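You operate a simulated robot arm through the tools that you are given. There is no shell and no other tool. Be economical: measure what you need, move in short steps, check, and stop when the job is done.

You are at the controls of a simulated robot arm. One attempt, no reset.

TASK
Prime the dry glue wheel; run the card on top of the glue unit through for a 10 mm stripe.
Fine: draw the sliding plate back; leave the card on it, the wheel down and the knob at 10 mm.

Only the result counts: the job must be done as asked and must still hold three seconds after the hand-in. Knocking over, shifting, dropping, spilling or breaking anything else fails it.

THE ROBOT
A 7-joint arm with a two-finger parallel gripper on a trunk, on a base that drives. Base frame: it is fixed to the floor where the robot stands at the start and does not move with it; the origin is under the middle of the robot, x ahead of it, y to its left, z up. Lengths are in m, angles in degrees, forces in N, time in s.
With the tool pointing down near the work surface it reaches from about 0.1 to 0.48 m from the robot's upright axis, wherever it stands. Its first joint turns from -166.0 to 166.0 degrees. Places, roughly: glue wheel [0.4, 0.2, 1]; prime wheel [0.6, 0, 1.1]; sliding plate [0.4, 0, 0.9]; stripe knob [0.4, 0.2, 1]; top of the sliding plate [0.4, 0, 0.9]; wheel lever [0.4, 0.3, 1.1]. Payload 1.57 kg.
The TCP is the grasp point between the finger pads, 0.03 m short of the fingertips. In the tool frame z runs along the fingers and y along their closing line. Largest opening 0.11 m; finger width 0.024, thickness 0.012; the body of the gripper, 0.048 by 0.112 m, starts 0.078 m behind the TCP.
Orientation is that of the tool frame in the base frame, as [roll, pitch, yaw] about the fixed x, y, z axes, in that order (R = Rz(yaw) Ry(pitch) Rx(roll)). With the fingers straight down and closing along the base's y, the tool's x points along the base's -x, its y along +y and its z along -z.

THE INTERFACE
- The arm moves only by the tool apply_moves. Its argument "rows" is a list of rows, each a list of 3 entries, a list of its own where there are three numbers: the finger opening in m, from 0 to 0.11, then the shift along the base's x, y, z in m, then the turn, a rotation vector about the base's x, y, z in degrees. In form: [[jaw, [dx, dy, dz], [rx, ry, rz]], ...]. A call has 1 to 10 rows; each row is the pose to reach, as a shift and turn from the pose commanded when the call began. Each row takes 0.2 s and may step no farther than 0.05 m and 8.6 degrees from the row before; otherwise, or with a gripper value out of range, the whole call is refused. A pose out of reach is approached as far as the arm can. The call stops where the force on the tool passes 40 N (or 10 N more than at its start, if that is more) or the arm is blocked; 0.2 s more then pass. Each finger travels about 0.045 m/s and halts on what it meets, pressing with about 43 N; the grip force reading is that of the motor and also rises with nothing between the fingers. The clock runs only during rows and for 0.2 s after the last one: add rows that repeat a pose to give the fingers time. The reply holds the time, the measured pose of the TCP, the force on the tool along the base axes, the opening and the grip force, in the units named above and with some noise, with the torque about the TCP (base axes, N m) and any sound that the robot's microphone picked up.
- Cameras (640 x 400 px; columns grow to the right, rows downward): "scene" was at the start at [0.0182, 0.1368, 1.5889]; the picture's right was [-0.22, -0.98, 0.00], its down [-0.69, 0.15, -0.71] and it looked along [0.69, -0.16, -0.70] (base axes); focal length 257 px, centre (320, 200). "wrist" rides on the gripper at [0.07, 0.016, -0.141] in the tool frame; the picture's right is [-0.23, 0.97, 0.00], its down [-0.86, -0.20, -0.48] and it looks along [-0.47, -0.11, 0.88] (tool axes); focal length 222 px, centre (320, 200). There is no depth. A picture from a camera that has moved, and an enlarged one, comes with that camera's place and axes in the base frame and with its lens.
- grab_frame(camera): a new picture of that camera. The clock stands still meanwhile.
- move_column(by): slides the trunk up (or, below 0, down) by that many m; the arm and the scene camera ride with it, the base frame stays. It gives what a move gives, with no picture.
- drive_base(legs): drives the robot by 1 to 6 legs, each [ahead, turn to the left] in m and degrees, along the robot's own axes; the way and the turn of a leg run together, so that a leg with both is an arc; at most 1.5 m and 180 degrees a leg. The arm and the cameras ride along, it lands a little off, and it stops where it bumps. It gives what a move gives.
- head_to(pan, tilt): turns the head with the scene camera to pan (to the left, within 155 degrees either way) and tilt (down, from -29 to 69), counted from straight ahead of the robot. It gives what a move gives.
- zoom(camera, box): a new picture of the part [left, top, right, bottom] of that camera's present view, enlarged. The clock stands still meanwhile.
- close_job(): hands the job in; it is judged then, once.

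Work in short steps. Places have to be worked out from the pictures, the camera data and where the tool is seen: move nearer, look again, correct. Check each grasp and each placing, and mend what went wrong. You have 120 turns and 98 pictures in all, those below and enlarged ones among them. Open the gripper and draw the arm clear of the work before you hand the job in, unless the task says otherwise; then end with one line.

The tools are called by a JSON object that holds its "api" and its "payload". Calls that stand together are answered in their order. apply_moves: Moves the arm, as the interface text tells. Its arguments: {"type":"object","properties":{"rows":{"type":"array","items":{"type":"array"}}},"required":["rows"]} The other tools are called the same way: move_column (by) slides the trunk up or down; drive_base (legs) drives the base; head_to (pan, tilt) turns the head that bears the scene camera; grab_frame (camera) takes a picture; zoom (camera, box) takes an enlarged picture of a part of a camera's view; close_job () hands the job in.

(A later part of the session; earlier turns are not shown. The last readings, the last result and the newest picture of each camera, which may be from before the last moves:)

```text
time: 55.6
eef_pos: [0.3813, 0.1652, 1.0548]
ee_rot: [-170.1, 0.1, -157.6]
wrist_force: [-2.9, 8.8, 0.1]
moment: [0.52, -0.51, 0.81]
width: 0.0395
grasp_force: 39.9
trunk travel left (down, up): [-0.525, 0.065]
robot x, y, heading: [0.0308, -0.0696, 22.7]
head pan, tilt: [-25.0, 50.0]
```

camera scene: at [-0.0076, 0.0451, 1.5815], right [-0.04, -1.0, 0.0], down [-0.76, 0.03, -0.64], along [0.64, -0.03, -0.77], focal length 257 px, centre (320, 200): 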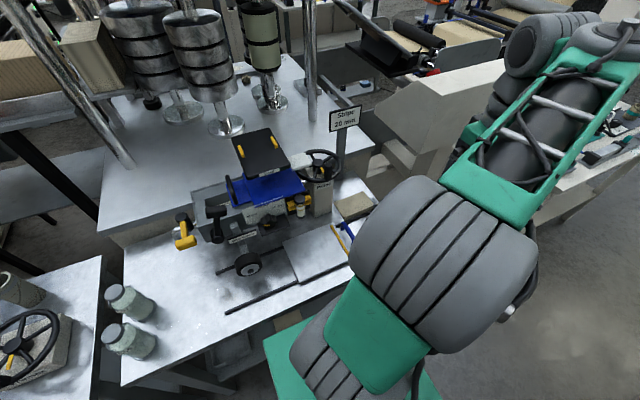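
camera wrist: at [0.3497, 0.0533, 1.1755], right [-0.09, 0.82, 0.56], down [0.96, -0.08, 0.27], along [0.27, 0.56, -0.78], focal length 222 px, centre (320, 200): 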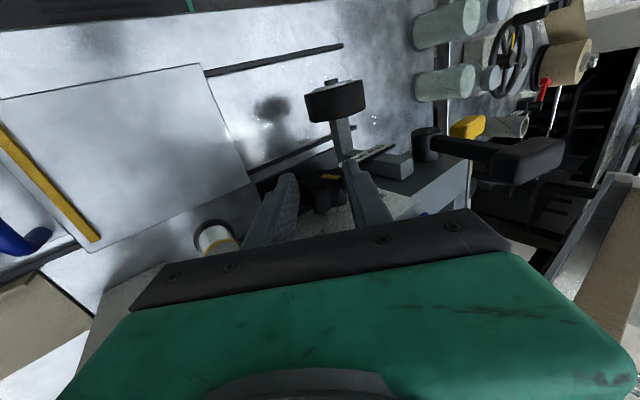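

{"api": "apply_moves", "payload": {"rows": [[0.025, [0.0014, -0.0034, 0.0004], [6.93, 2.87, 0]], [0.025, [0.0028, -0.0067, 0.0003], [13.86, 5.74, 0]], [0.025, [0.0042, -0.0101, -0.0002], [20.8, 8.6, 0]], [0.025, [0.0055, -0.0133, -0.0013], [27.7, 11.5, 0]], [0.025, [0.0068, -0.0164, -0.0027], [34.65, 14.4, 0]], [0.025, [0.008, -0.0193, -0.0046], [41.6, 17.2, 0]]]}}

{"api": "apply_moves", "payload": {"rows": [[0.05, [0, 0, 0], [0, 0, 0]], [0.054, [0, 0, 0], [0, 0, 0]], [0.054, [0.0099, -0.0239, 0.0369], [0, 0, 0]], [0.054, [0.0067, -0.0163, 0.0419], [-6.93, -2.87, 0]], [0.054, [0.0034, -0.0082, 0.0457], [-13.86, -5.74, 0]], [0.054, [-0.0001, 0.0003, 0.0484], [-20.8, -8.6, 0]], [0.056, [-0.0037, 0.009, 0.0498], [-27.7, -11.5, 0]], [0.056, [-0.0074, 0.0178, 0.05], [-34.65, -14.4, 0]], [0.056, [-0.011, 0.0266, 0.049], [-41.6, -17.2, 0]]]}}

{"api": "zoom", "payload": {"camera": "wrist", "box": [240, 90, 400, 190]}}

```text
time: 57.0
eef_pos: [0.388, 0.1432, 1.0498]
ee_rot: [144.8, -0.3, -157.8]
wrist_force: [6.5, 2.4, -2.0]
moment: [-0.09, 0.14, 0.54]
width: 0.0397
grasp_force: 44.9
trunk travel left (down, up): [-0.525, 0.065]
robot x, y, heading: [0.0341, -0.0732, 22.8]
head pan, tilt: [-25.0, 50.0]
```

```text
time: 59.0
eef_pos: [0.3769, 0.1706, 1.0973]
ee_rot: [-170.0, -0.1, -157.6]
wrist_force: [0.9, 0.2, 0.4]
moment: [-0.02, -0.01, -0.02]
width: 0.0556
grasp_force: 0.0
trunk travel left (down, up): [-0.525, 0.065]
robot x, y, heading: [0.0346, -0.0747, 22.7]
head pan, tilt: [-25.0, 50.0]
```

```text
4.00 times, centred on (320, 140) of wrist
camera zoom: at [0.2973, 0.1822, 1.2359], right [-0.16, 0.97, -0.17], down [0.83, 0.22, 0.5], along [0.53, -0.06, -0.85], focal length 888 px, centre (320, 440)
```

zoom: 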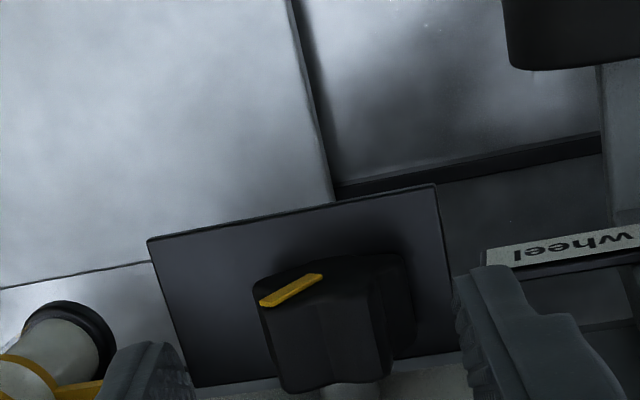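

The pointer now points up-right. Checking its angle against the dial from the scene camera.

{"api": "head_to", "payload": {"pan": 5, "tilt": 45}}

{"api": "grab_frame", "payload": {"camera": "scene"}}

```text
time: 60.0
eef_pos: [0.3775, 0.1687, 1.0999]
ee_rot: [-170.1, 0.0, -157.7]
wrist_force: [0.1, 0.4, 0.8]
moment: [-0.01, 0.04, 0.0]
width: 0.0562
grasp_force: 0.1
trunk travel left (down, up): [-0.525, 0.065]
robot x, y, heading: [0.0351, -0.0707, 22.5]
head pan, tilt: [5.0, 45.0]
```

```text
59 pictures are left
camera scene: at [-0.0125, 0.086, 1.5884], right [0.46, -0.89, 0.0], down [-0.63, -0.33, -0.71], along [0.63, 0.33, -0.71], focal length 257 px, centre (320, 200)
```

scene: 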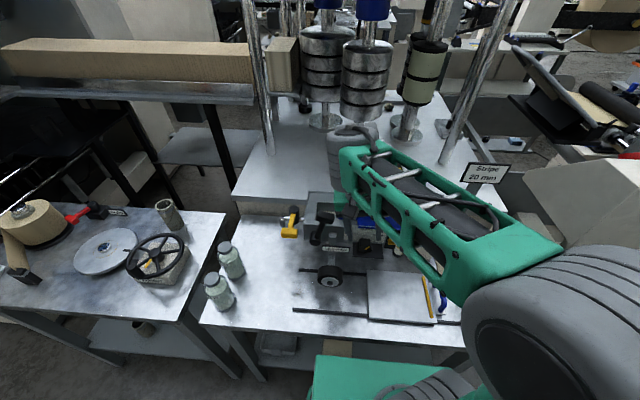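

{"api": "zoom", "payload": {"camera": "scene", "box": [330, 225, 394, 265]}}

```text
10.00 times, centred on (362, 245) of scene
camera zoom: at [-0.0125, 0.086, 1.5884], right [0.46, -0.89, 0.0], down [-0.63, -0.33, -0.71], along [0.63, 0.33, -0.71], focal length 2574 px, centre (-100, -250)
```

zoom: 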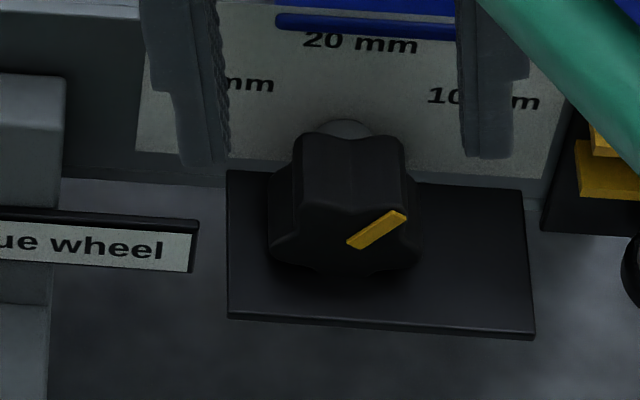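

The pointer is at about 48°; 10 mm sits near 30°. A third short stroke of ~18° clockwise.

{"api": "apply_moves", "payload": {"rows": [[0.056, [0.0016, -0.004, -0.022], [0, 0, 0]], [0.056, [0.0033, -0.008, -0.0443], [0, 0, 0]], [0.03, [0.0033, -0.008, -0.0443], [0, 0, 0]], [0.025, [0.0033, -0.008, -0.0443], [0, 0, 0]], [0.025, [0.0033, -0.008, -0.0443], [0, 0, 0]], [0.025, [0.0033, -0.008, -0.0443], [0, 0, 0]]]}}

{"api": "zoom", "payload": {"camera": "scene", "box": [330, 225, 394, 265]}}

```text
time: 61.4
eef_pos: [0.3818, 0.1636, 1.0545]
ee_rot: [-170.0, 0.0, -157.7]
wrist_force: [-6.9, 17.2, -4.8]
moment: [0.62, 0.03, 0.15]
width: 0.0421
grasp_force: 9.2
trunk travel left (down, up): [-0.525, 0.065]
robot x, y, heading: [0.0312, -0.0728, 22.5]
head pan, tilt: [5.0, 45.0]
```

```text
10.00 times, centred on (362, 245) of scene
camera zoom: at [-0.0134, 0.0886, 1.5881], right [0.46, -0.89, 0.0], down [-0.63, -0.33, -0.71], along [0.63, 0.33, -0.71], focal length 2574 px, centre (-100, -250)
```

zoom: 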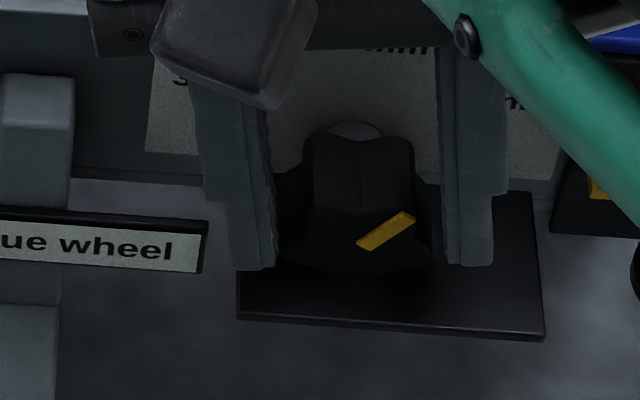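

{"api": "apply_moves", "payload": {"rows": [[0.025, [-0.0009, 0.0022, 0], [0, 0, 0]], [0.025, [-0.0009, 0.0022, 0], [0, 0, 0]], [0.025, [-0.0009, 0.0022, 0], [0, 0, 0]]]}}

{"api": "apply_moves", "payload": {"rows": [[0.025, [0.0014, -0.0034, 0.0004], [6.93, 2.87, 0]], [0.025, [0.0028, -0.0067, 0.0003], [13.86, 5.74, 0]], [0.025, [0.0034, -0.0082, 0.0001], [17, 7.05, 0]]]}}

{"api": "zoom", "payload": {"camera": "scene", "box": [330, 225, 394, 265]}}

```text
time: 62.1
eef_pos: [0.3795, 0.1646, 1.053]
ee_rot: [-170.0, 0.0, -157.7]
wrist_force: [-0.5, 11.2, -4.4]
moment: [0.4, -0.08, 0.16]
width: 0.0388
grasp_force: 37.3
trunk travel left (down, up): [-0.525, 0.065]
robot x, y, heading: [0.03, -0.0691, 22.4]
head pan, tilt: [5.0, 45.0]
```

```text
time: 63.0
eef_pos: [0.3837, 0.1571, 1.0535]
ee_rot: [171.5, 0.0, -157.8]
wrist_force: [3.9, 5.7, -8.0]
moment: [0.36, -0.5, 0.39]
width: 0.0383
grasp_force: 43.8
trunk travel left (down, up): [-0.525, 0.065]
robot x, y, heading: [0.0339, -0.0737, 22.5]
head pan, tilt: [5.0, 45.0]
```

```text
10.00 times, centred on (362, 245) of scene
camera zoom: at [-0.0117, 0.0872, 1.5882], right [0.46, -0.89, 0.0], down [-0.63, -0.33, -0.71], along [0.63, 0.33, -0.71], focal length 2574 px, centre (-100, -250)
```

zoom: 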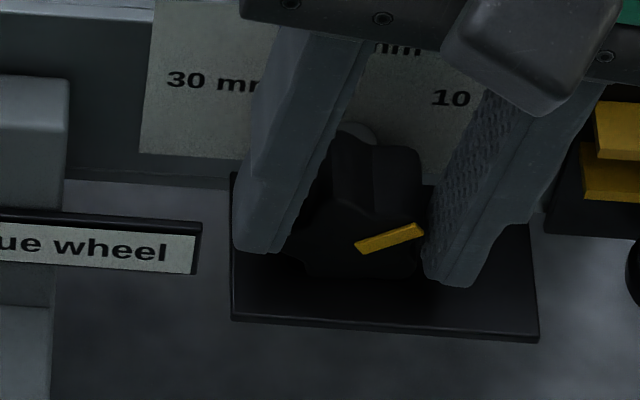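

Pointer at about 26–30°, mirror of its initial 30 mm position. Release and back out upward to a clear height.

{"api": "apply_moves", "payload": {"rows": [[0.05, [0, 0, 0], [0, 0, 0]], [0.056, [0, 0, 0], [0, 0, 0]], [0.056, [0.0026, -0.006, 0.045], [0, 0, 0]], [0.056, [0.0026, -0.006, 0.09], [-7.5, -3.1, 0]], [0.056, [0.0, 0, 0.135], [-7.85, -3.25, 0]], [0.056, [-0.03, -0.02, 0.16], [-7.85, -3.25, 0]]]}}

{"api": "zoom", "payload": {"camera": "scene", "box": [314, 215, 410, 275]}}

{"api": "zoom", "payload": {"camera": "wrist", "box": [220, 60, 460, 210]}}

```text
time: 64.3
eef_pos: [0.3505, 0.1345, 1.2182]
ee_rot: [-180.0, 0.0, -157.8]
wrist_force: [0.8, -0.2, 0.3]
moment: [-0.07, 0.0, -0.02]
width: 0.0562
grasp_force: 0.1
trunk travel left (down, up): [-0.525, 0.065]
robot x, y, heading: [0.0309, -0.0764, 22.5]
head pan, tilt: [5.0, 45.0]
```

```text
6.67 times, centred on (362, 245) of scene
camera zoom: at [-0.013, 0.0856, 1.5884], right [0.46, -0.89, 0.0], down [-0.63, -0.33, -0.71], along [0.63, 0.33, -0.71], focal length 1716 px, centre (40, -100)
```

zoom: 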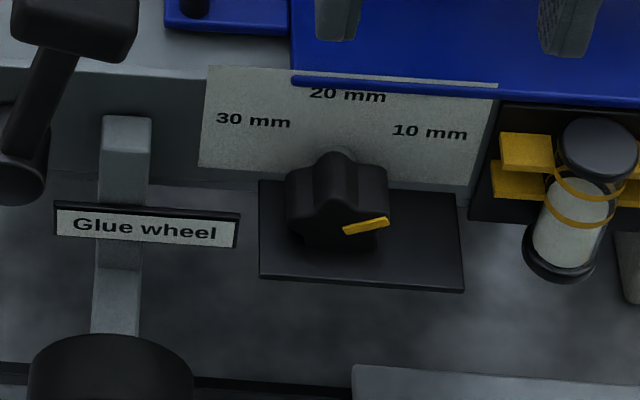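

```text
2.67 times, centred on (340, 135) of wrist
camera zoom: at [0.2809, 0.1242, 1.359], right [-0.16, 0.99, 0.0], down [0.87, 0.14, 0.48], along [0.47, 0.08, -0.88], focal length 592 px, centre (267, 373)
```

zoom: 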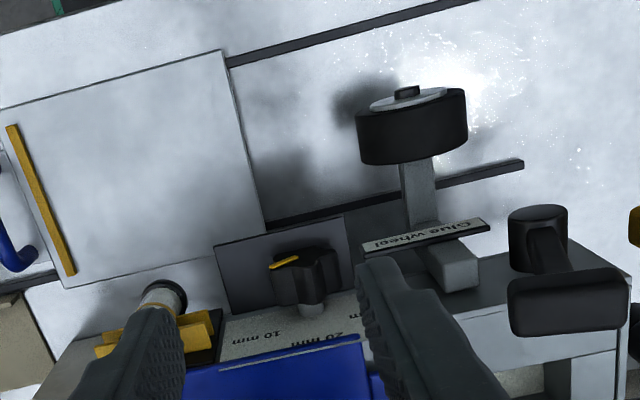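

The knob reads 10 mm. Next the prime handwheel, at Q≈0.53, which is far; I look straight down in front of the base to see how much closer I may drive.

{"api": "head_to", "payload": {"pan": -15, "tilt": 69}}

{"api": "grab_frame", "payload": {"camera": "scene"}}

```text
time: 65.2
eef_pos: [0.3522, 0.1352, 1.2153]
ee_rot: [180.0, 0.0, -157.8]
wrist_force: [0.3, -0.2, 0.8]
moment: [-0.02, 0.01, 0.01]
width: 0.0559
grasp_force: 0.1
trunk travel left (down, up): [-0.525, 0.065]
robot x, y, heading: [0.0288, -0.0717, 22.4]
head pan, tilt: [-15.0, 68.8]
```

```text
53 pictures are left
camera scene: at [-0.0292, 0.0559, 1.5596], right [0.13, -0.99, 0.0], down [-0.92, -0.12, -0.36], along [0.36, 0.05, -0.93], focal length 257 px, centre (320, 200)
```

scene: 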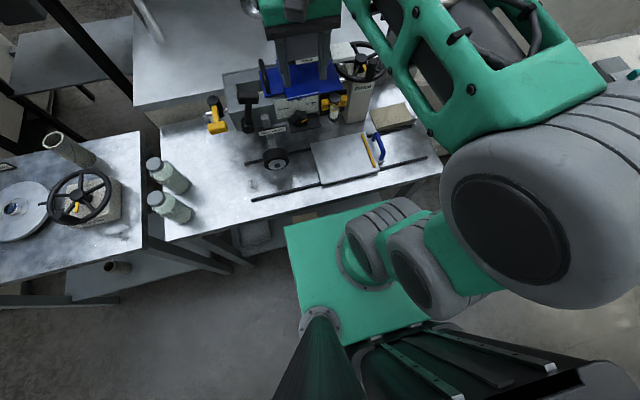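

The prime peg is at the wheel's front (P≈0.194, Q≈0.476, top z≈1.11), hub at (0.191, 0.535). I'll turn the wheel by pushing spokes/peg with closed fingertips, tool tilted forward for reach. First move near it and look.

{"api": "apply_moves", "payload": {"rows": [[0, [0.026, -0.03, 0], [1.9, -4.6, 0]], [0, [0.052, -0.06, 0], [3.8, -9.2, 0]], [0, [0.078, -0.09, 0], [5.7, -13.8, 0]], [0, [0.104, -0.12, 0], [7.7, -18.5, 0]], [0, [0.131, -0.1515, 0], [9.6, -23.1, 0]], [0, [0.131, -0.1515, 0], [9.6, -23.1, 0]]]}}

{"api": "head_to", "payload": {"pan": -8, "tilt": 45}}

{"api": "grab_frame", "payload": {"camera": "wrist"}}

{"api": "grab_frame", "payload": {"camera": "scene"}}

```text
time: 66.6
eef_pos: [0.4861, -0.0138, 1.2128]
ee_rot: [179.9, 25.0, -157.8]
wrist_force: [0.3, -0.1, 0.1]
moment: [0.02, 0.05, 0.02]
width: 0.0
grasp_force: 21.5
trunk travel left (down, up): [-0.525, 0.065]
robot x, y, heading: [0.0304, -0.0692, 22.6]
head pan, tilt: [-15.0, 68.8]
```

```text
time: 67.5
eef_pos: [0.485, -0.0143, 1.2129]
ee_rot: [180.0, 25.0, -157.6]
wrist_force: [0.2, 0.0, -0.6]
moment: [-0.03, -0.01, 0.02]
width: 0.0002
grasp_force: 21.0
trunk travel left (down, up): [-0.525, 0.065]
robot x, y, heading: [0.0322, -0.0726, 22.7]
head pan, tilt: [-8.0, 45.0]
```

```text
52 pictures are left
camera wrist: at [0.3657, -0.0455, 1.3135], right [-0.18, 0.98, 0.1], down [0.61, 0.03, 0.79], along [0.77, 0.2, -0.6], focal length 222 px, centre (320, 200)
```

wrist: 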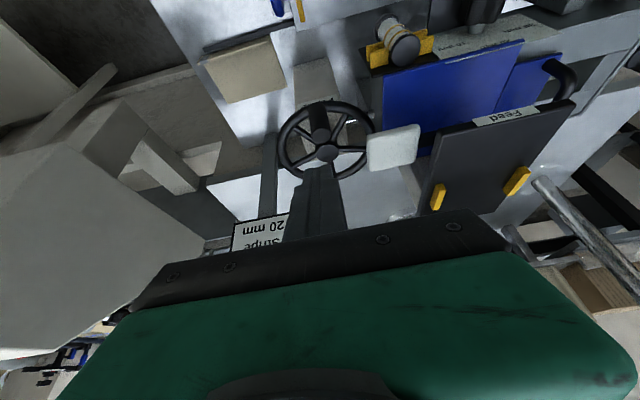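

```text
51 pictures are left
camera scene: at [-0.006, 0.0689, 1.5883], right [0.25, -0.97, 0.0], down [-0.68, -0.18, -0.71], along [0.68, 0.18, -0.71], focal length 257 px, centre (320, 200)
```

scene: 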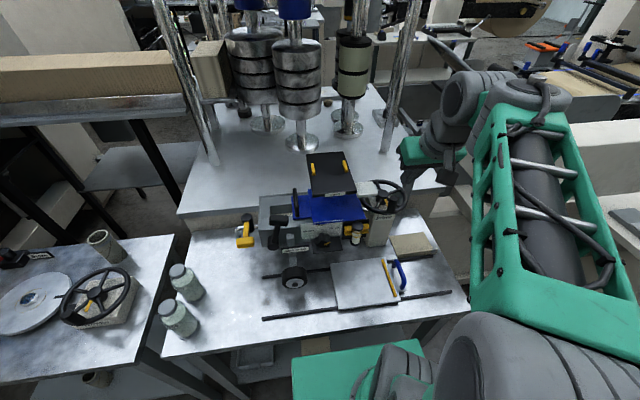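

{"api": "zoom", "payload": {"camera": "wrist", "box": [260, 20, 580, 220]}}

```text
2.00 times, centred on (420, 120) of wrist
camera zoom: at [0.3657, -0.0455, 1.3135], right [-0.18, 0.98, 0.1], down [0.61, 0.03, 0.79], along [0.77, 0.2, -0.6], focal length 444 px, centre (120, 360)
```

zoom: 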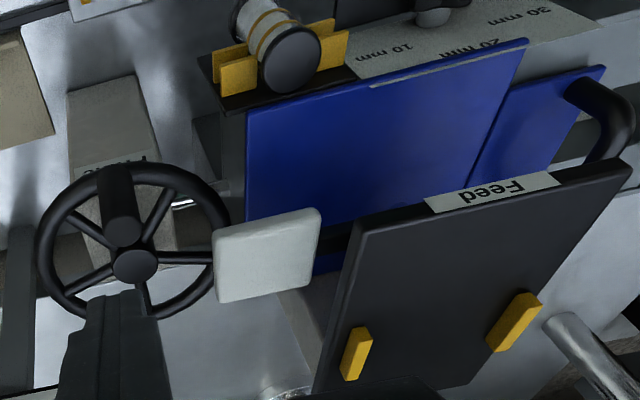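

I'll place the closed fingertips just left of the peg, above the rim, then push the peg to the right (counter-clockwise from above), since the pad blocks the other way.

{"api": "apply_moves", "payload": {"rows": [[0, [0.0107, 0.0412, 0], [0, 0, 0]], [0, [0.0107, 0.0412, -0.04], [0, 0, 0]], [0, [0.0107, 0.0412, -0.075], [0, 0, 0]], [0, [0.0107, 0.0412, -0.103], [0, 0, 0]]]}}

{"api": "zoom", "payload": {"camera": "wrist", "box": [220, 20, 460, 170]}}

{"api": "zoom", "payload": {"camera": "scene", "box": [330, 150, 442, 220]}}

```text
time: 68.5
eef_pos: [0.4973, 0.027, 1.1113]
ee_rot: [179.8, 25.0, -157.8]
wrist_force: [0.3, -0.2, -0.3]
moment: [0.0, -0.02, 0.03]
width: 0.0001
grasp_force: 21.5
trunk travel left (down, up): [-0.525, 0.065]
robot x, y, heading: [0.0326, -0.0712, 22.4]
head pan, tilt: [-8.0, 45.0]
```

```text
2.67 times, centred on (340, 95) of wrist
camera zoom: at [0.3769, -0.0043, 1.2104], right [-0.18, 0.98, 0.1], down [0.61, 0.03, 0.79], along [0.78, 0.2, -0.6], focal length 592 px, centre (267, 480)
```

zoom: 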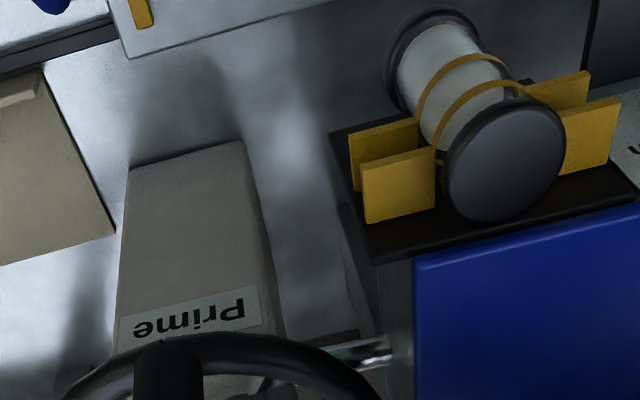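

```text
5.71 times, centred on (386, 185) of scene
camera zoom: at [-0.0058, 0.069, 1.5884], right [0.25, -0.97, 0.0], down [-0.68, -0.18, -0.71], along [0.68, 0.18, -0.71], focal length 1471 px, centre (-57, 286)
```

zoom: 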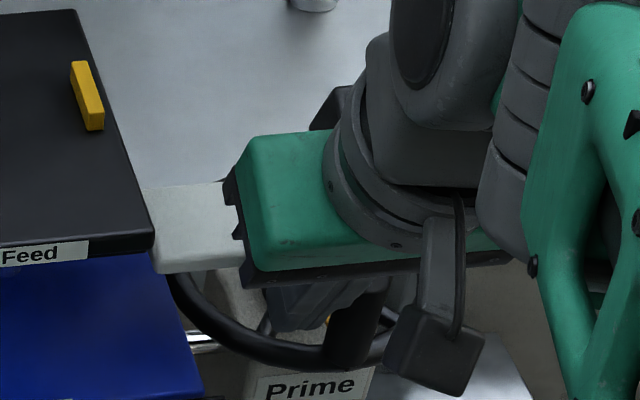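

The fingertip is inside the rim left of the peg. Pushing the peg along the arc.

{"api": "apply_moves", "payload": {"rows": [[0, [0.0009, -0.0121, 0], [0, 0, 0]], [0, [0.0039, -0.0238, 0], [0, 0, 0]], [0, [0.0094, -0.0347, 0], [0, 0, 0]], [0, [0.0169, -0.0441, 0], [0, 0, 0]], [0, [0.0262, -0.0518, 0], [0, 0, 0]], [0, [0.037, -0.0574, 0], [0, 0, 0]]]}}

{"api": "zoom", "payload": {"camera": "scene", "box": [330, 150, 442, 220]}}

```text
time: 69.9
eef_pos: [0.5314, -0.0319, 1.1117]
ee_rot: [179.9, 25.0, -157.9]
wrist_force: [0.3, 0.1, -0.2]
moment: [0.0, 0.0, -0.02]
width: 0.0002
grasp_force: 21.1
trunk travel left (down, up): [-0.525, 0.065]
robot x, y, heading: [0.0294, -0.0682, 22.7]
head pan, tilt: [-8.0, 45.0]
```

```text
5.71 times, centred on (386, 185) of scene
camera zoom: at [-0.0059, 0.0683, 1.5885], right [0.25, -0.97, 0.0], down [-0.68, -0.18, -0.71], along [0.68, 0.18, -0.71], focal length 1471 px, centre (-57, 286)
```

zoom: 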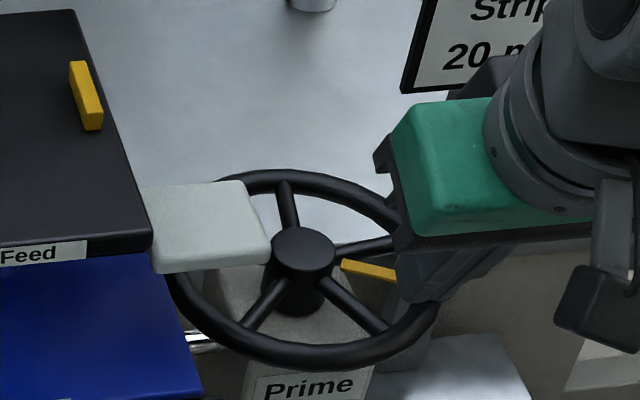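

The wheel turns freely with the push. Continue the arc toward the back.

{"api": "apply_moves", "payload": {"rows": [[0, [0.0117, -0.0033, 0], [0, 0, 0]], [0, [0.0239, -0.004, 0], [0, 0, 0]], [0, [0.0358, -0.0022, 0], [0, 0, 0]], [0, [0.0471, 0.002, 0], [0, 0, 0]], [0, [0.0574, 0.0085, 0], [0, 0, 0]], [0, [0.066, 0.017, 0], [0, 0, 0]], [0, [0.0728, 0.0272, 0], [0, 0, 0]], [0, [0.0772, 0.0385, 0], [0, 0, 0]], [0, [0.0792, 0.0504, 0], [0, 0, 0]]]}}

{"api": "zoom", "payload": {"camera": "scene", "box": [330, 150, 442, 220]}}

```text
time: 71.7
eef_pos: [0.6022, -0.0045, 1.1107]
ee_rot: [179.8, 24.3, -158.8]
wrist_force: [-19.5, -11.2, 8.0]
moment: [-0.37, 0.21, -0.1]
width: 0.0
grasp_force: 21.5
trunk travel left (down, up): [-0.525, 0.065]
robot x, y, heading: [0.0321, -0.0741, 22.2]
head pan, tilt: [-8.0, 45.0]
stopped in row 8: the force on the tool passed its limit at 50 N (the readings are from after the stop); the commanded pose is now the measured one
```

```text
5.71 times, centred on (386, 185) of scene
camera zoom: at [-0.0096, 0.0679, 1.5885], right [0.25, -0.97, 0.0], down [-0.68, -0.17, -0.71], along [0.69, 0.17, -0.71], focal length 1471 px, centre (-57, 286)
```

zoom: 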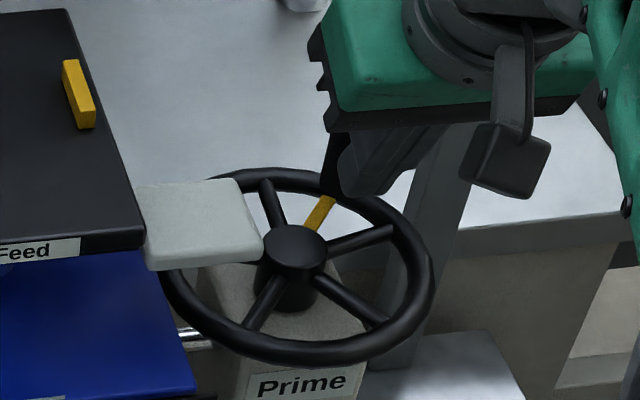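

Something ahead resisted (≈22 N toward −Q). I lift the fingers out and return to the front to look.

{"api": "apply_moves", "payload": {"rows": [[0, [-0.005, -0.003, 0], [0, 0, 0]], [0, [-0.01, -0.006, 0.03], [0, 0, 0]], [0, [-0.02, -0.01, 0.07], [0, 0, 0]], [0, [-0.06, -0.03, 0.09], [0, 0, 0]], [0, [-0.1, -0.05, 0.09], [0, 0, 0]]]}}

{"api": "zoom", "payload": {"camera": "scene", "box": [340, 140, 452, 210]}}

{"api": "grab_frame", "payload": {"camera": "wrist"}}

```text
time: 72.9
eef_pos: [0.506, -0.0499, 1.1996]
ee_rot: [179.9, 24.3, -158.5]
wrist_force: [0.2, -0.6, -0.8]
moment: [0.03, -0.01, 0.04]
width: 0.0
grasp_force: 21.4
trunk travel left (down, up): [-0.525, 0.065]
robot x, y, heading: [0.0329, -0.0745, 22.5]
head pan, tilt: [-8.0, 45.0]
```

```text
5.71 times, centred on (396, 175) of scene
camera zoom: at [-0.0065, 0.0688, 1.5884], right [0.25, -0.97, 0.0], down [-0.68, -0.17, -0.71], along [0.69, 0.17, -0.71], focal length 1471 px, centre (-114, 343)
```

zoom: 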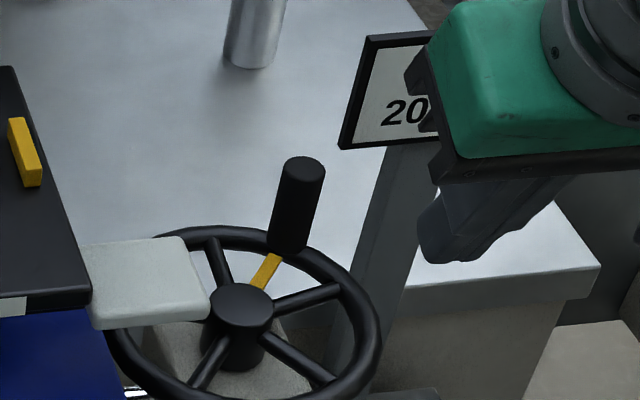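

```text
44 pictures are left
camera wrist: at [0.3863, -0.0788, 1.2998], right [-0.17, 0.98, 0.1], down [0.62, 0.03, 0.79], along [0.77, 0.19, -0.61], focal length 222 px, centre (320, 200)
```

wrist: 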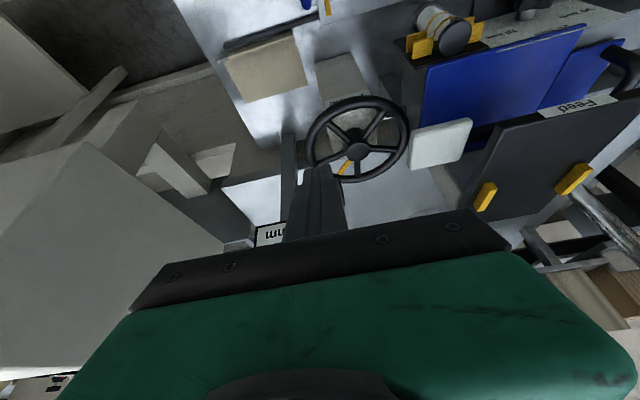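

The peg moved ~165° to the back. Next, insert the fingertips between two spokes at the front and sweep right to continue turning.

{"api": "apply_moves", "payload": {"rows": [[0, [0.0104, 0.04, -0.02], [0, 0, 0]], [0, [0.0104, 0.0614, -0.06], [0, 0, 0]], [0, [0.0104, 0.0614, -0.095], [0, 0, 0]], [0, [0.0104, 0.0614, -0.11], [0, 0, 0]], [0, [0.0104, 0.0614, -0.1226], [0, 0, 0]]]}}

{"api": "zoom", "payload": {"camera": "scene", "box": [340, 150, 452, 220]}}

```text
time: 74.0
eef_pos: [0.52, 0.0103, 1.0957]
ee_rot: [-179.6, 25.9, -158.3]
wrist_force: [-1.5, -0.7, 11.3]
moment: [-0.03, 0.06, 0.08]
width: 0.0
grasp_force: 21.9
trunk travel left (down, up): [-0.525, 0.065]
robot x, y, heading: [0.0287, -0.072, 22.3]
head pan, tilt: [-8.0, 45.0]
stopped in row 5: the force on the tool passed its limit at 52 N (the readings are from after the stop); the commanded pose is now the measured one
```

```text
5.71 times, centred on (396, 185) of scene
camera zoom: at [-0.007, 0.0686, 1.5885], right [0.25, -0.97, 0.0], down [-0.68, -0.17, -0.71], along [0.69, 0.17, -0.71], focal length 1471 px, centre (-114, 286)
```

zoom: 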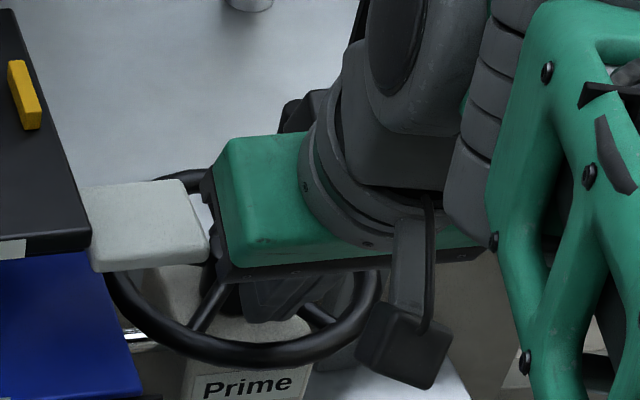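

The tip rests on the wheel at z≈1.068 (solid for contact). I'll use friction: keep a light press and sweep along the arc.

{"api": "apply_moves", "payload": {"rows": [[0, [0.0038, -0.0087, -0.001], [0, 0, 0]], [0, [0.0096, -0.0164, -0.001], [0, 0, 0]], [0, [0.0169, -0.0224, -0.001], [0, 0, 0]], [0, [0.0254, -0.0267, -0.001], [0, 0, 0]], [0, [0.0346, -0.0291, -0.001], [0, 0, 0]], [0, [0.0441, -0.0293, -0.001], [0, 0, 0]], [0, [0.0534, -0.0272, -0.001], [0, 0, 0]], [0, [0.062, -0.0233, -0.001], [0, 0, 0]]]}}

{"api": "zoom", "payload": {"camera": "scene", "box": [340, 150, 452, 220]}}

```text
time: 74.6
eef_pos: [0.5264, -0.0009, 1.0957]
ee_rot: [-179.7, 26.0, -158.0]
wrist_force: [-1.5, 0.6, 7.9]
moment: [0.05, 0.04, 0.09]
width: 0.0
grasp_force: 21.9
trunk travel left (down, up): [-0.525, 0.065]
robot x, y, heading: [0.0267, -0.0704, 22.6]
head pan, tilt: [-8.0, 45.0]
stopped in row 2: the force on the tool passed its limit at 51 N (the readings are from after the stop); the commanded pose is now the measured one
```

```text
5.71 times, centred on (396, 185) of scene
camera zoom: at [-0.0071, 0.0679, 1.5883], right [0.25, -0.97, 0.0], down [-0.68, -0.18, -0.71], along [0.69, 0.18, -0.71], focal length 1471 px, centre (-114, 286)
```

zoom: 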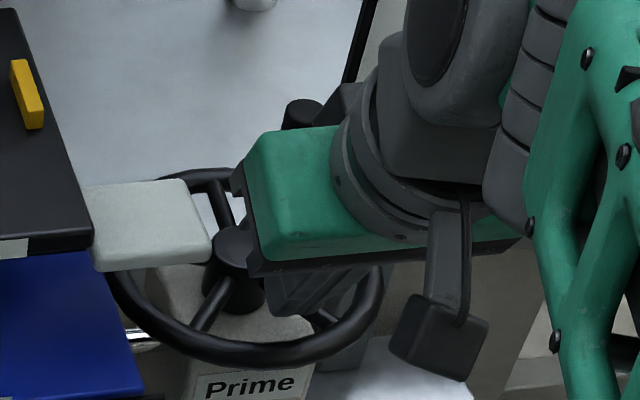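

Before more, check whether the glue wheel already looks wet.

{"api": "apply_moves", "payload": {"rows": [[0, [-0.01, -0.004, 0.03], [0, 0, 0]], [0, [-0.02, -0.008, 0.06], [0, 0, 0]]]}}

{"api": "zoom", "payload": {"camera": "scene", "box": [220, 190, 412, 310]}}

```text
time: 75.2
eef_pos: [0.5062, -0.0079, 1.1557]
ee_rot: [-179.7, 25.7, -158.0]
wrist_force: [0.4, -0.9, 0.5]
moment: [0.02, -0.02, 0.02]
width: 0.0
grasp_force: 21.2
trunk travel left (down, up): [-0.525, 0.065]
robot x, y, heading: [0.0307, -0.068, 22.5]
head pan, tilt: [-8.0, 45.0]
```

```text
3.33 times, centred on (316, 250) of scene
camera zoom: at [-0.0065, 0.0687, 1.5883], right [0.25, -0.97, 0.0], down [-0.68, -0.18, -0.71], along [0.68, 0.18, -0.71], focal length 858 px, centre (333, 33)
```

zoom: 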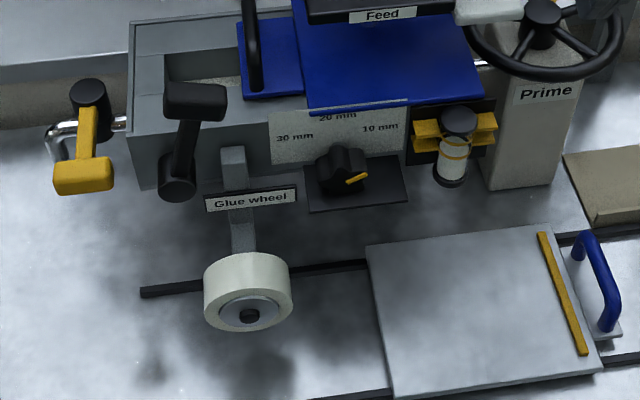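

The glue wheel turned white: it is primed. Now test whether the large blue slab is the loose card: I bring the closed fingertips over its free front-right strip.

{"api": "apply_moves", "payload": {"rows": [[0, [-0.04, -0.012, 0.025], [0, 0, 0]], [0, [-0.06, 0.03, 0.025], [0, 0, 0]], [0, [-0.08, 0.072, 0.025], [0, 0, 0]], [0, [-0.053, 0.0875, -0.01], [0, 0, 0]], [0, [-0.053, 0.0875, -0.045], [0, 0, 0]]]}}

{"api": "grab_frame", "payload": {"camera": "wrist"}}

```text
time: 76.4
eef_pos: [0.4537, 0.0806, 1.1111]
ee_rot: [-179.7, 25.8, -157.9]
wrist_force: [0.4, -0.6, -0.2]
moment: [-0.01, 0.02, -0.03]
width: 0.0
grasp_force: 21.4
trunk travel left (down, up): [-0.525, 0.065]
robot x, y, heading: [0.0322, -0.0755, 22.5]
head pan, tilt: [-8.0, 45.0]
```

```text
40 pictures are left
camera wrist: at [0.3327, 0.0494, 1.2085], right [-0.17, 0.98, 0.09], down [0.59, 0.03, 0.8], along [0.79, 0.2, -0.59], focal length 222 px, centre (320, 200)
```

wrist: 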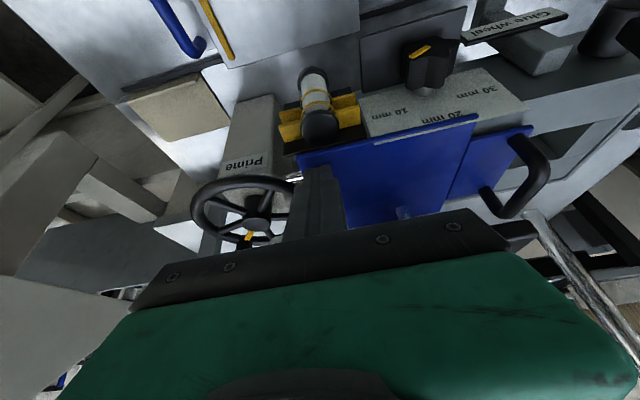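

{"api": "apply_moves", "payload": {"rows": [[0, [0, 0, -0.006], [0, 0, 0]], [0, [0, 0, -0.01], [0, 0, 0]], [0, [0, 0, -0.013], [0, 0, 0]]]}}

```text
time: 77.2
eef_pos: [0.455, 0.0802, 1.1063]
ee_rot: [-179.7, 26.9, -158.0]
wrist_force: [-2.9, -1.0, 11.7]
moment: [-0.01, 0.09, 0.05]
width: 0.0001
grasp_force: 20.7
trunk travel left (down, up): [-0.525, 0.065]
robot x, y, heading: [0.0314, -0.0716, 22.5]
head pan, tilt: [-8.0, 45.0]
stopped in row 3: the force on the tool passed its limit at 44 N (the readings are from after the stop); the commanded pose is now the measured one
```

Contact on the slab top (z≈1.074) with ~12 N. Drag 12 mm toward +P to see if it slides.

{"api": "apply_moves", "payload": {"rows": [[0, [0.0011, -0.0028, 0], [0, 0, 0]], [0, [0.0023, -0.0055, 0], [0, 0, 0]], [0, [0.0034, -0.0083, 0], [0, 0, 0]], [0, [0.0046, -0.011, 0], [0, 0, 0]]]}}

{"api": "zoom", "payload": {"camera": "wrist", "box": [270, 60, 550, 235]}}

```text
time: 78.2
eef_pos: [0.4604, 0.0696, 1.108]
ee_rot: [-179.5, 27.0, -157.8]
wrist_force: [-5.8, 9.2, 29.5]
moment: [0.34, 0.1, 0.02]
width: 0.0
grasp_force: 21.2
trunk travel left (down, up): [-0.525, 0.065]
robot x, y, heading: [0.0321, -0.0735, 22.3]
head pan, tilt: [-8.0, 45.0]
```

```text
2.29 times, centred on (410, 148) of wrist
camera zoom: at [0.3368, 0.0383, 1.2021], right [-0.17, 0.98, 0.1], down [0.58, 0.02, 0.82], along [0.8, 0.2, -0.57], focal length 508 px, centre (114, 320)
```

zoom: 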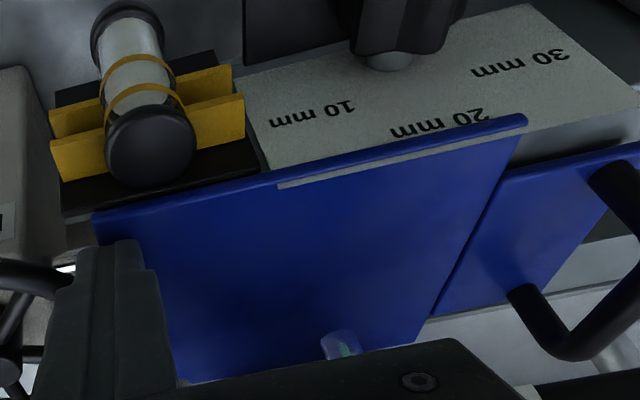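

Inconclusive: the finger slid (friction) and the slab stayed. Its front edge overhangs the dial by ~7 mm, which suggests pinching it there. I'll back up and swing the tool to horizontal (pointing into the unit).

{"api": "apply_moves", "payload": {"rows": [[0, [-0.02, 0.005, 0.03], [0, 0, 0]], [0.03, [-0.045, 0.02, 0.065], [3, -7.3, 0]], [0.03, [-0.073, 0.04, 0.1], [6.1, -14.7, 0]], [0.03, [-0.073, 0.04, 0.1], [9.1, -22, 0]], [0.03, [-0.073, 0.04, 0.1], [12.2, -29.4, 0]], [0.03, [-0.073, 0.04, 0.1], [15.2, -36.7, 0]], [0.03, [-0.073, 0.04, 0.1], [18.3, -44.1, 0]], [0.03, [-0.073, 0.04, 0.1], [21.3, -51.4, 0]], [0.03, [-0.073, 0.04, 0.1], [24.1, -58.2, 0]]]}}

```text
time: 79.2
eef_pos: [0.3971, 0.1127, 1.1332]
ee_rot: [-174.4, 37.9, -154.9]
wrist_force: [0.0, -0.3, -0.2]
moment: [0.0, 0.0, -0.01]
width: 0.0301
grasp_force: 0.0
trunk travel left (down, up): [-0.525, 0.065]
robot x, y, heading: [0.031, -0.0727, 22.5]
head pan, tilt: [-8.0, 45.0]
stopped in row 5: the arm was blocked; the commanded pose is now the measured one
```

Too folded for a horizontal tool this close. I'll drive back 0.15 m and then swing the tool level.

{"api": "drive_base", "payload": {"legs": [[-0.15, 0]]}}

{"api": "apply_moves", "payload": {"rows": [[0.03, [0.02, 0.008, 0.01], [2.8, -6.8, 0]], [0.03, [0.04, 0.016, 0.02], [5.6, -13.6, 0]], [0.03, [0.06, 0.025, 0.03], [8.4, -20.4, 0]], [0.03, [0.07, 0.03, 0.04], [11.2, -27.2, 0]], [0.03, [0.07, 0.03, 0.04], [14, -34, 0]], [0.03, [0.07, 0.03, 0.04], [16.8, -40.8, 0]], [0.03, [0.07, 0.03, 0.04], [19.9, -48, 0]]]}}

```text
time: 80.5
eef_pos: [0.2563, 0.053, 1.1361]
ee_rot: [-174.5, 38.1, -154.8]
wrist_force: [1.4, 0.1, 0.2]
moment: [-0.01, 0.01, -0.02]
width: 0.0298
grasp_force: 0.1
trunk travel left (down, up): [-0.525, 0.065]
robot x, y, heading: [-0.1073, -0.1284, 22.4]
head pan, tilt: [-8.0, 45.0]
```

```text
time: 82.1
eef_pos: [0.3259, 0.0843, 1.1752]
ee_rot: [-80.2, 87.9, -61.5]
wrist_force: [0.1, -0.3, -1.0]
moment: [0.01, -0.02, -0.02]
width: 0.0303
grasp_force: 0.0
trunk travel left (down, up): [-0.525, 0.065]
robot x, y, heading: [-0.107, -0.1254, 22.6]
head pan, tilt: [-8.0, 45.0]
```

Tool is level. Now roll it 90° about its own axis so the fingers close vertically.

{"api": "apply_moves", "payload": {"rows": [[0.03, [0, 0, 0], [7.85, 3.26, 0]], [0.03, [0, 0, 0], [15.7, 6.5, 0]], [0.03, [0, 0, 0], [23.5, 9.8, 0]], [0.03, [0, 0, 0], [31.4, 13, 0]], [0.03, [0, 0, 0], [39.2, 16.3, 0]], [0.03, [0, 0, 0], [47.1, 19.5, 0]], [0.03, [0, 0, 0], [55, 22.8, 0]], [0.03, [0, 0, 0], [62.8, 26, 0]], [0.03, [0, 0, 0], [70.6, 29.3, 0]], [0.03, [0, 0, 0], [78.5, 32.6, 0]]]}}

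```text
time: 84.4
eef_pos: [0.297, 0.1395, 1.13]
ee_rot: [99.4, 9.2, 121.7]
wrist_force: [0.3, -0.1, -0.1]
moment: [-0.04, 0.04, -0.02]
width: 0.0299
grasp_force: 0.0
trunk travel left (down, up): [-0.525, 0.065]
robot x, y, heading: [-0.1061, -0.1318, 22.6]
head pan, tilt: [-8.0, 45.0]
stopped in row 10: the arm was blocked; the commanded pose is now the measured one
```

Nearly there (about 15° off). I'll correct the orientation while moving to P=0.047 in front of the slab's edge.

{"api": "apply_moves", "payload": {"rows": [[0.03, [0.018, -0.015, -0.005], [0, 0, 0]], [0.03, [0.036, -0.03, -0.01], [3, -1, -2.1]], [0.03, [0.0536, -0.0451, -0.015], [6.1, -2, -4.1]], [0.03, [0.0536, -0.0451, -0.02], [9.2, -3, -6.2]], [0.03, [0.0536, -0.0451, -0.03], [12.3, -4.1, -8.3]]]}}

{"api": "head_to", "payload": {"pan": 3, "tilt": 42}}

{"api": "grab_frame", "payload": {"camera": "scene"}}

```text
time: 84.9
eef_pos: [0.2754, 0.1813, 1.1365]
ee_rot: [97.4, 8.1, 130.6]
wrist_force: [0.3, -0.6, 0.0]
moment: [0.02, 0.01, 0.03]
width: 0.0302
grasp_force: 0.1
trunk travel left (down, up): [-0.525, 0.065]
robot x, y, heading: [-0.1072, -0.1302, 22.5]
head pan, tilt: [-8.0, 45.0]
stopped in row 2: the arm was blocked; the commanded pose is now the measured one
```

```text
time: 85.7
eef_pos: [0.2743, 0.1823, 1.1349]
ee_rot: [97.6, 8.1, 130.5]
wrist_force: [0.0, -0.4, 0.5]
moment: [-0.01, -0.04, 0.0]
width: 0.0297
grasp_force: 0.1
trunk travel left (down, up): [-0.525, 0.065]
robot x, y, heading: [-0.1086, -0.132, 22.5]
head pan, tilt: [3.0, 42.0]
```

```text
38 pictures are left
camera scene: at [-0.1498, 0.0264, 1.5929], right [0.43, -0.9, 0.0], down [-0.6, -0.29, -0.74], along [0.67, 0.32, -0.67], focal length 257 px, centre (320, 200)
```

scene: 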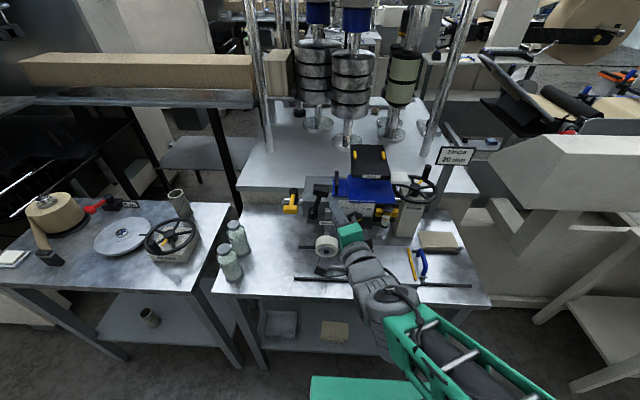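

A joint limit again in this roll direction. I'll unroll and go the other way (−90°).

{"api": "apply_moves", "payload": {"rows": [[0.03, [0.005, -0.01, 0.004], [-7.85, -3.26, 0]], [0.03, [0.01, -0.02, 0.008], [-15.7, -6.5, 0]], [0.03, [0.015, -0.03, 0.012], [-23.5, -9.8, 0]], [0.03, [0.02, -0.04, 0.016], [-31.4, -13, 0]], [0.03, [0.025, -0.05, 0.02], [-39.2, -16.3, 0]], [0.03, [0.03, -0.06, 0.024], [-47.1, -19.5, 0]], [0.03, [0.035, -0.07, 0.028], [-55, -22.8, 0]], [0.03, [0.04, -0.08, 0.032], [-62.8, -26, 0]], [0.03, [0.045, -0.09, 0.036], [-70.6, -29.3, 0]], [0.03, [0.0516, -0.098, 0.04], [-78.5, -32.6, 0]]]}}

{"api": "apply_moves", "payload": {"rows": [[0.03, [0, 0, 0], [-7.85, -3.26, 0]], [0.03, [0, 0, 0], [-15.7, -6.5, 0]], [0.03, [0, 0, 0], [-23.5, -9.8, 0]], [0.03, [0, 0, 0], [-31.4, -13, 0]], [0.03, [0, 0, 0], [-39.2, -16.3, 0]], [0.03, [0, 0, 0], [-47.1, -19.5, 0]], [0.03, [0, 0, 0], [-55, -22.8, 0]], [0.03, [0, 0, 0], [-62.8, -26, 0]], [0.03, [0, 0, 0], [-70.6, -29.3, 0]], [0.03, [0, 0, 0], [-78.5, -32.6, 0]]]}}

```text
time: 87.9
eef_pos: [0.3278, 0.0835, 1.1767]
ee_rot: [-163.4, 71.8, -146.2]
wrist_force: [-0.2, -0.9, 0.4]
moment: [-0.01, 0.03, 0.01]
width: 0.0302
grasp_force: 0.1
trunk travel left (down, up): [-0.525, 0.065]
robot x, y, heading: [-0.1079, -0.1346, 22.4]
head pan, tilt: [3.0, 42.0]
```

```text
time: 90.1
eef_pos: [0.3263, 0.0851, 1.1739]
ee_rot: [-85.6, 1.3, -85.3]
wrist_force: [0.3, -0.2, -0.5]
moment: [-0.01, -0.01, 0.0]
width: 0.03
grasp_force: 0.1
trunk travel left (down, up): [-0.525, 0.065]
robot x, y, heading: [-0.1078, -0.13, 22.7]
head pan, tilt: [3.0, 42.0]
```

This direction works. Correct the residual yaw and descend to the slab's level in front of it.

{"api": "apply_moves", "payload": {"rows": [[0.03, [0.01, 0.004, -0.03], [-0.6, 1, 4.5]], [0.03, [0.02, 0.008, -0.06], [-1.2, 2, 9]], [0.03, [0.03, 0.011, -0.09], [-1.8, 3, 13.5]], [0.03, [0.0337, 0.0132, -0.103], [-2.3, 4, 17.9]]]}}

{"api": "zoom", "payload": {"camera": "scene", "box": [290, 160, 450, 260]}}

{"api": "grab_frame", "payload": {"camera": "wrist"}}

```text
time: 91.1
eef_pos: [0.3602, 0.0961, 1.0708]
ee_rot: [-90.1, 0.3, -67.3]
wrist_force: [-0.1, -0.2, 0.1]
moment: [-0.01, 0.0, -0.04]
width: 0.0299
grasp_force: 0.0
trunk travel left (down, up): [-0.525, 0.065]
robot x, y, heading: [-0.11, -0.1283, 22.4]
head pan, tilt: [3.0, 42.0]
```

```text
4.00 times, centred on (370, 210) of scene
camera zoom: at [-0.1495, 0.0266, 1.5927], right [0.43, -0.9, 0.0], down [-0.6, -0.29, -0.74], along [0.67, 0.32, -0.67], focal length 1030 px, centre (120, 160)
```

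zoom: 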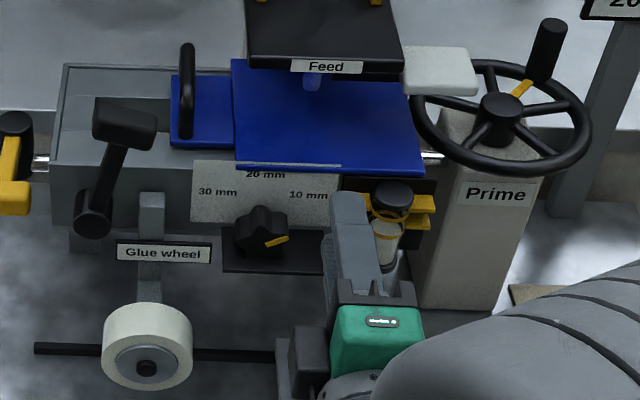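

```text
36 pictures are left
camera wrist: at [0.2572, -0.0219, 1.0554], right [-0.09, 0.21, -0.97], down [-0.77, 0.6, 0.2], along [0.63, 0.77, 0.11], focal length 222 px, centre (320, 200)
```

wrist: 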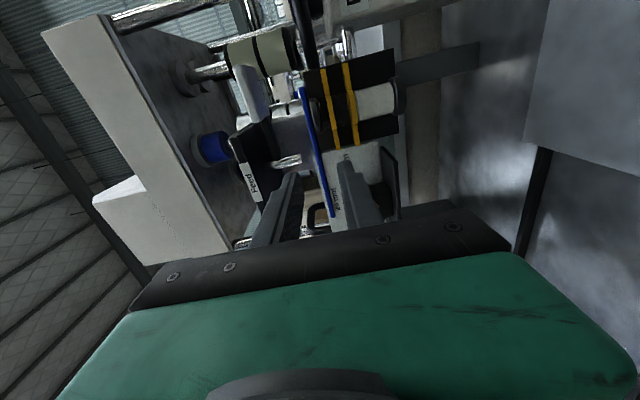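

{"api": "zoom", "payload": {"camera": "wrist", "box": [210, 60, 450, 245]}}

```text
2.16 times, centred on (330, 152) of wrist
camera zoom: at [0.2572, -0.0219, 1.0554], right [-0.09, 0.21, -0.97], down [-0.77, 0.6, 0.2], along [0.63, 0.77, 0.11], focal length 480 px, centre (298, 303)
```

zoom: 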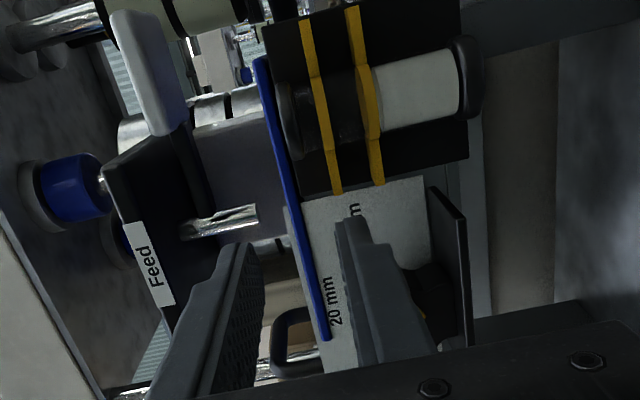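

The slab edge is centred between the fingers. Advance 5 cm toward it and close.

{"api": "apply_moves", "payload": {"rows": [[0.03, [0.0185, 0.0077, 0], [0, 0, 0]], [0.03, [0.0333, 0.0138, 0], [0, 0, 0]], [0.03, [0.0416, 0.0172, 0], [0, 0, 0]], [0.03, [0.0462, 0.0192, 0], [0, 0, 0]]]}}

{"api": "zoom", "payload": {"camera": "wrist", "box": [210, 60, 450, 245]}}

```text
time: 92.1
eef_pos: [0.4059, 0.1153, 1.0698]
ee_rot: [-90.1, 0.1, -67.4]
wrist_force: [-6.3, -3.0, 0.2]
moment: [-0.06, 0.14, 0.05]
width: 0.0302
grasp_force: 0.1
trunk travel left (down, up): [-0.525, 0.065]
robot x, y, heading: [-0.1095, -0.13, 22.4]
head pan, tilt: [3.0, 42.0]
```

```text
2.16 times, centred on (330, 152) of wrist
camera zoom: at [0.3022, -0.0022, 1.055], right [-0.09, 0.21, -0.97], down [-0.77, 0.61, 0.2], along [0.63, 0.77, 0.11], focal length 480 px, centre (298, 303)
```

zoom: 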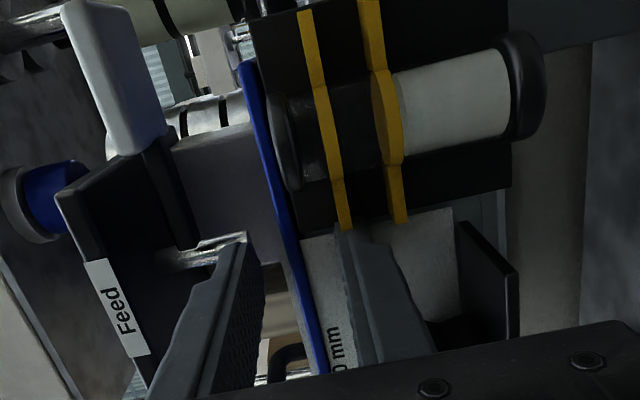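

Lower fingertip just touches the dial, so the tips overlap the slab's edge. Close.

{"api": "apply_moves", "payload": {"rows": [[0.0, [-0.001, -0.0004, 0], [0, 0, 0]], [0.0, [-0.001, -0.0004, 0], [0, 0, 0]], [0.0, [-0.001, -0.0004, 0], [0, 0, 0]], [0.0, [-0.001, -0.0004, 0], [0, 0, 0]]]}}

```text
time: 93.1
eef_pos: [0.4058, 0.115, 1.0725]
ee_rot: [-89.9, 0.1, -67.5]
wrist_force: [2.3, 1.1, 5.1]
moment: [-0.41, -0.33, 0.15]
width: 0.0059
grasp_force: 26.4
trunk travel left (down, up): [-0.525, 0.065]
robot x, y, heading: [-0.112, -0.1278, 22.4]
head pan, tilt: [3.0, 42.0]
```

Gripping a 5.9 mm thick edge. Pull gently 1.5 cm toward −Q and see whether it comes.

{"api": "apply_moves", "payload": {"rows": [[0.0, [-0.0046, -0.0019, 0], [0, 0, 0]], [0.0, [-0.0092, -0.0038, 0], [0, 0, 0]], [0.0, [-0.0139, -0.0057, 0], [0, 0, 0]], [0.0, [-0.0139, -0.0057, 0], [0, 0, 0]]]}}

{"api": "zoom", "payload": {"camera": "scene", "box": [300, 165, 428, 245]}}

```text
time: 94.1
eef_pos: [0.3911, 0.1092, 1.0723]
ee_rot: [-90.1, 0.1, -67.4]
wrist_force: [0.7, 1.4, 0.0]
moment: [0.01, 0.01, 0.01]
width: 0.0002
grasp_force: 21.4
trunk travel left (down, up): [-0.525, 0.065]
robot x, y, heading: [-0.1101, -0.1295, 22.5]
head pan, tilt: [3.0, 42.0]
```

```text
5.00 times, centred on (364, 205) of scene
camera zoom: at [-0.1498, 0.0265, 1.5927], right [0.43, -0.9, 0.0], down [-0.6, -0.29, -0.74], along [0.67, 0.32, -0.67], focal length 1287 px, centre (100, 175)
```

zoom: 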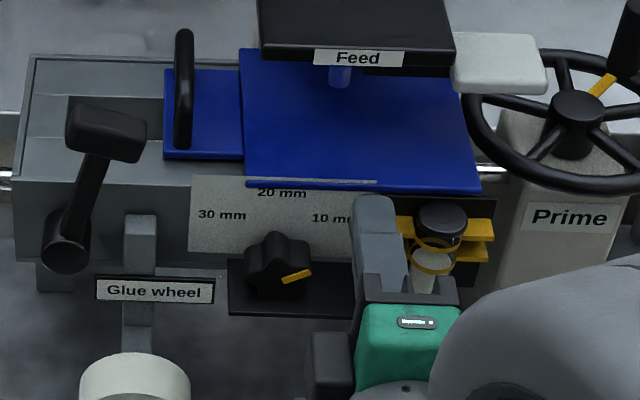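

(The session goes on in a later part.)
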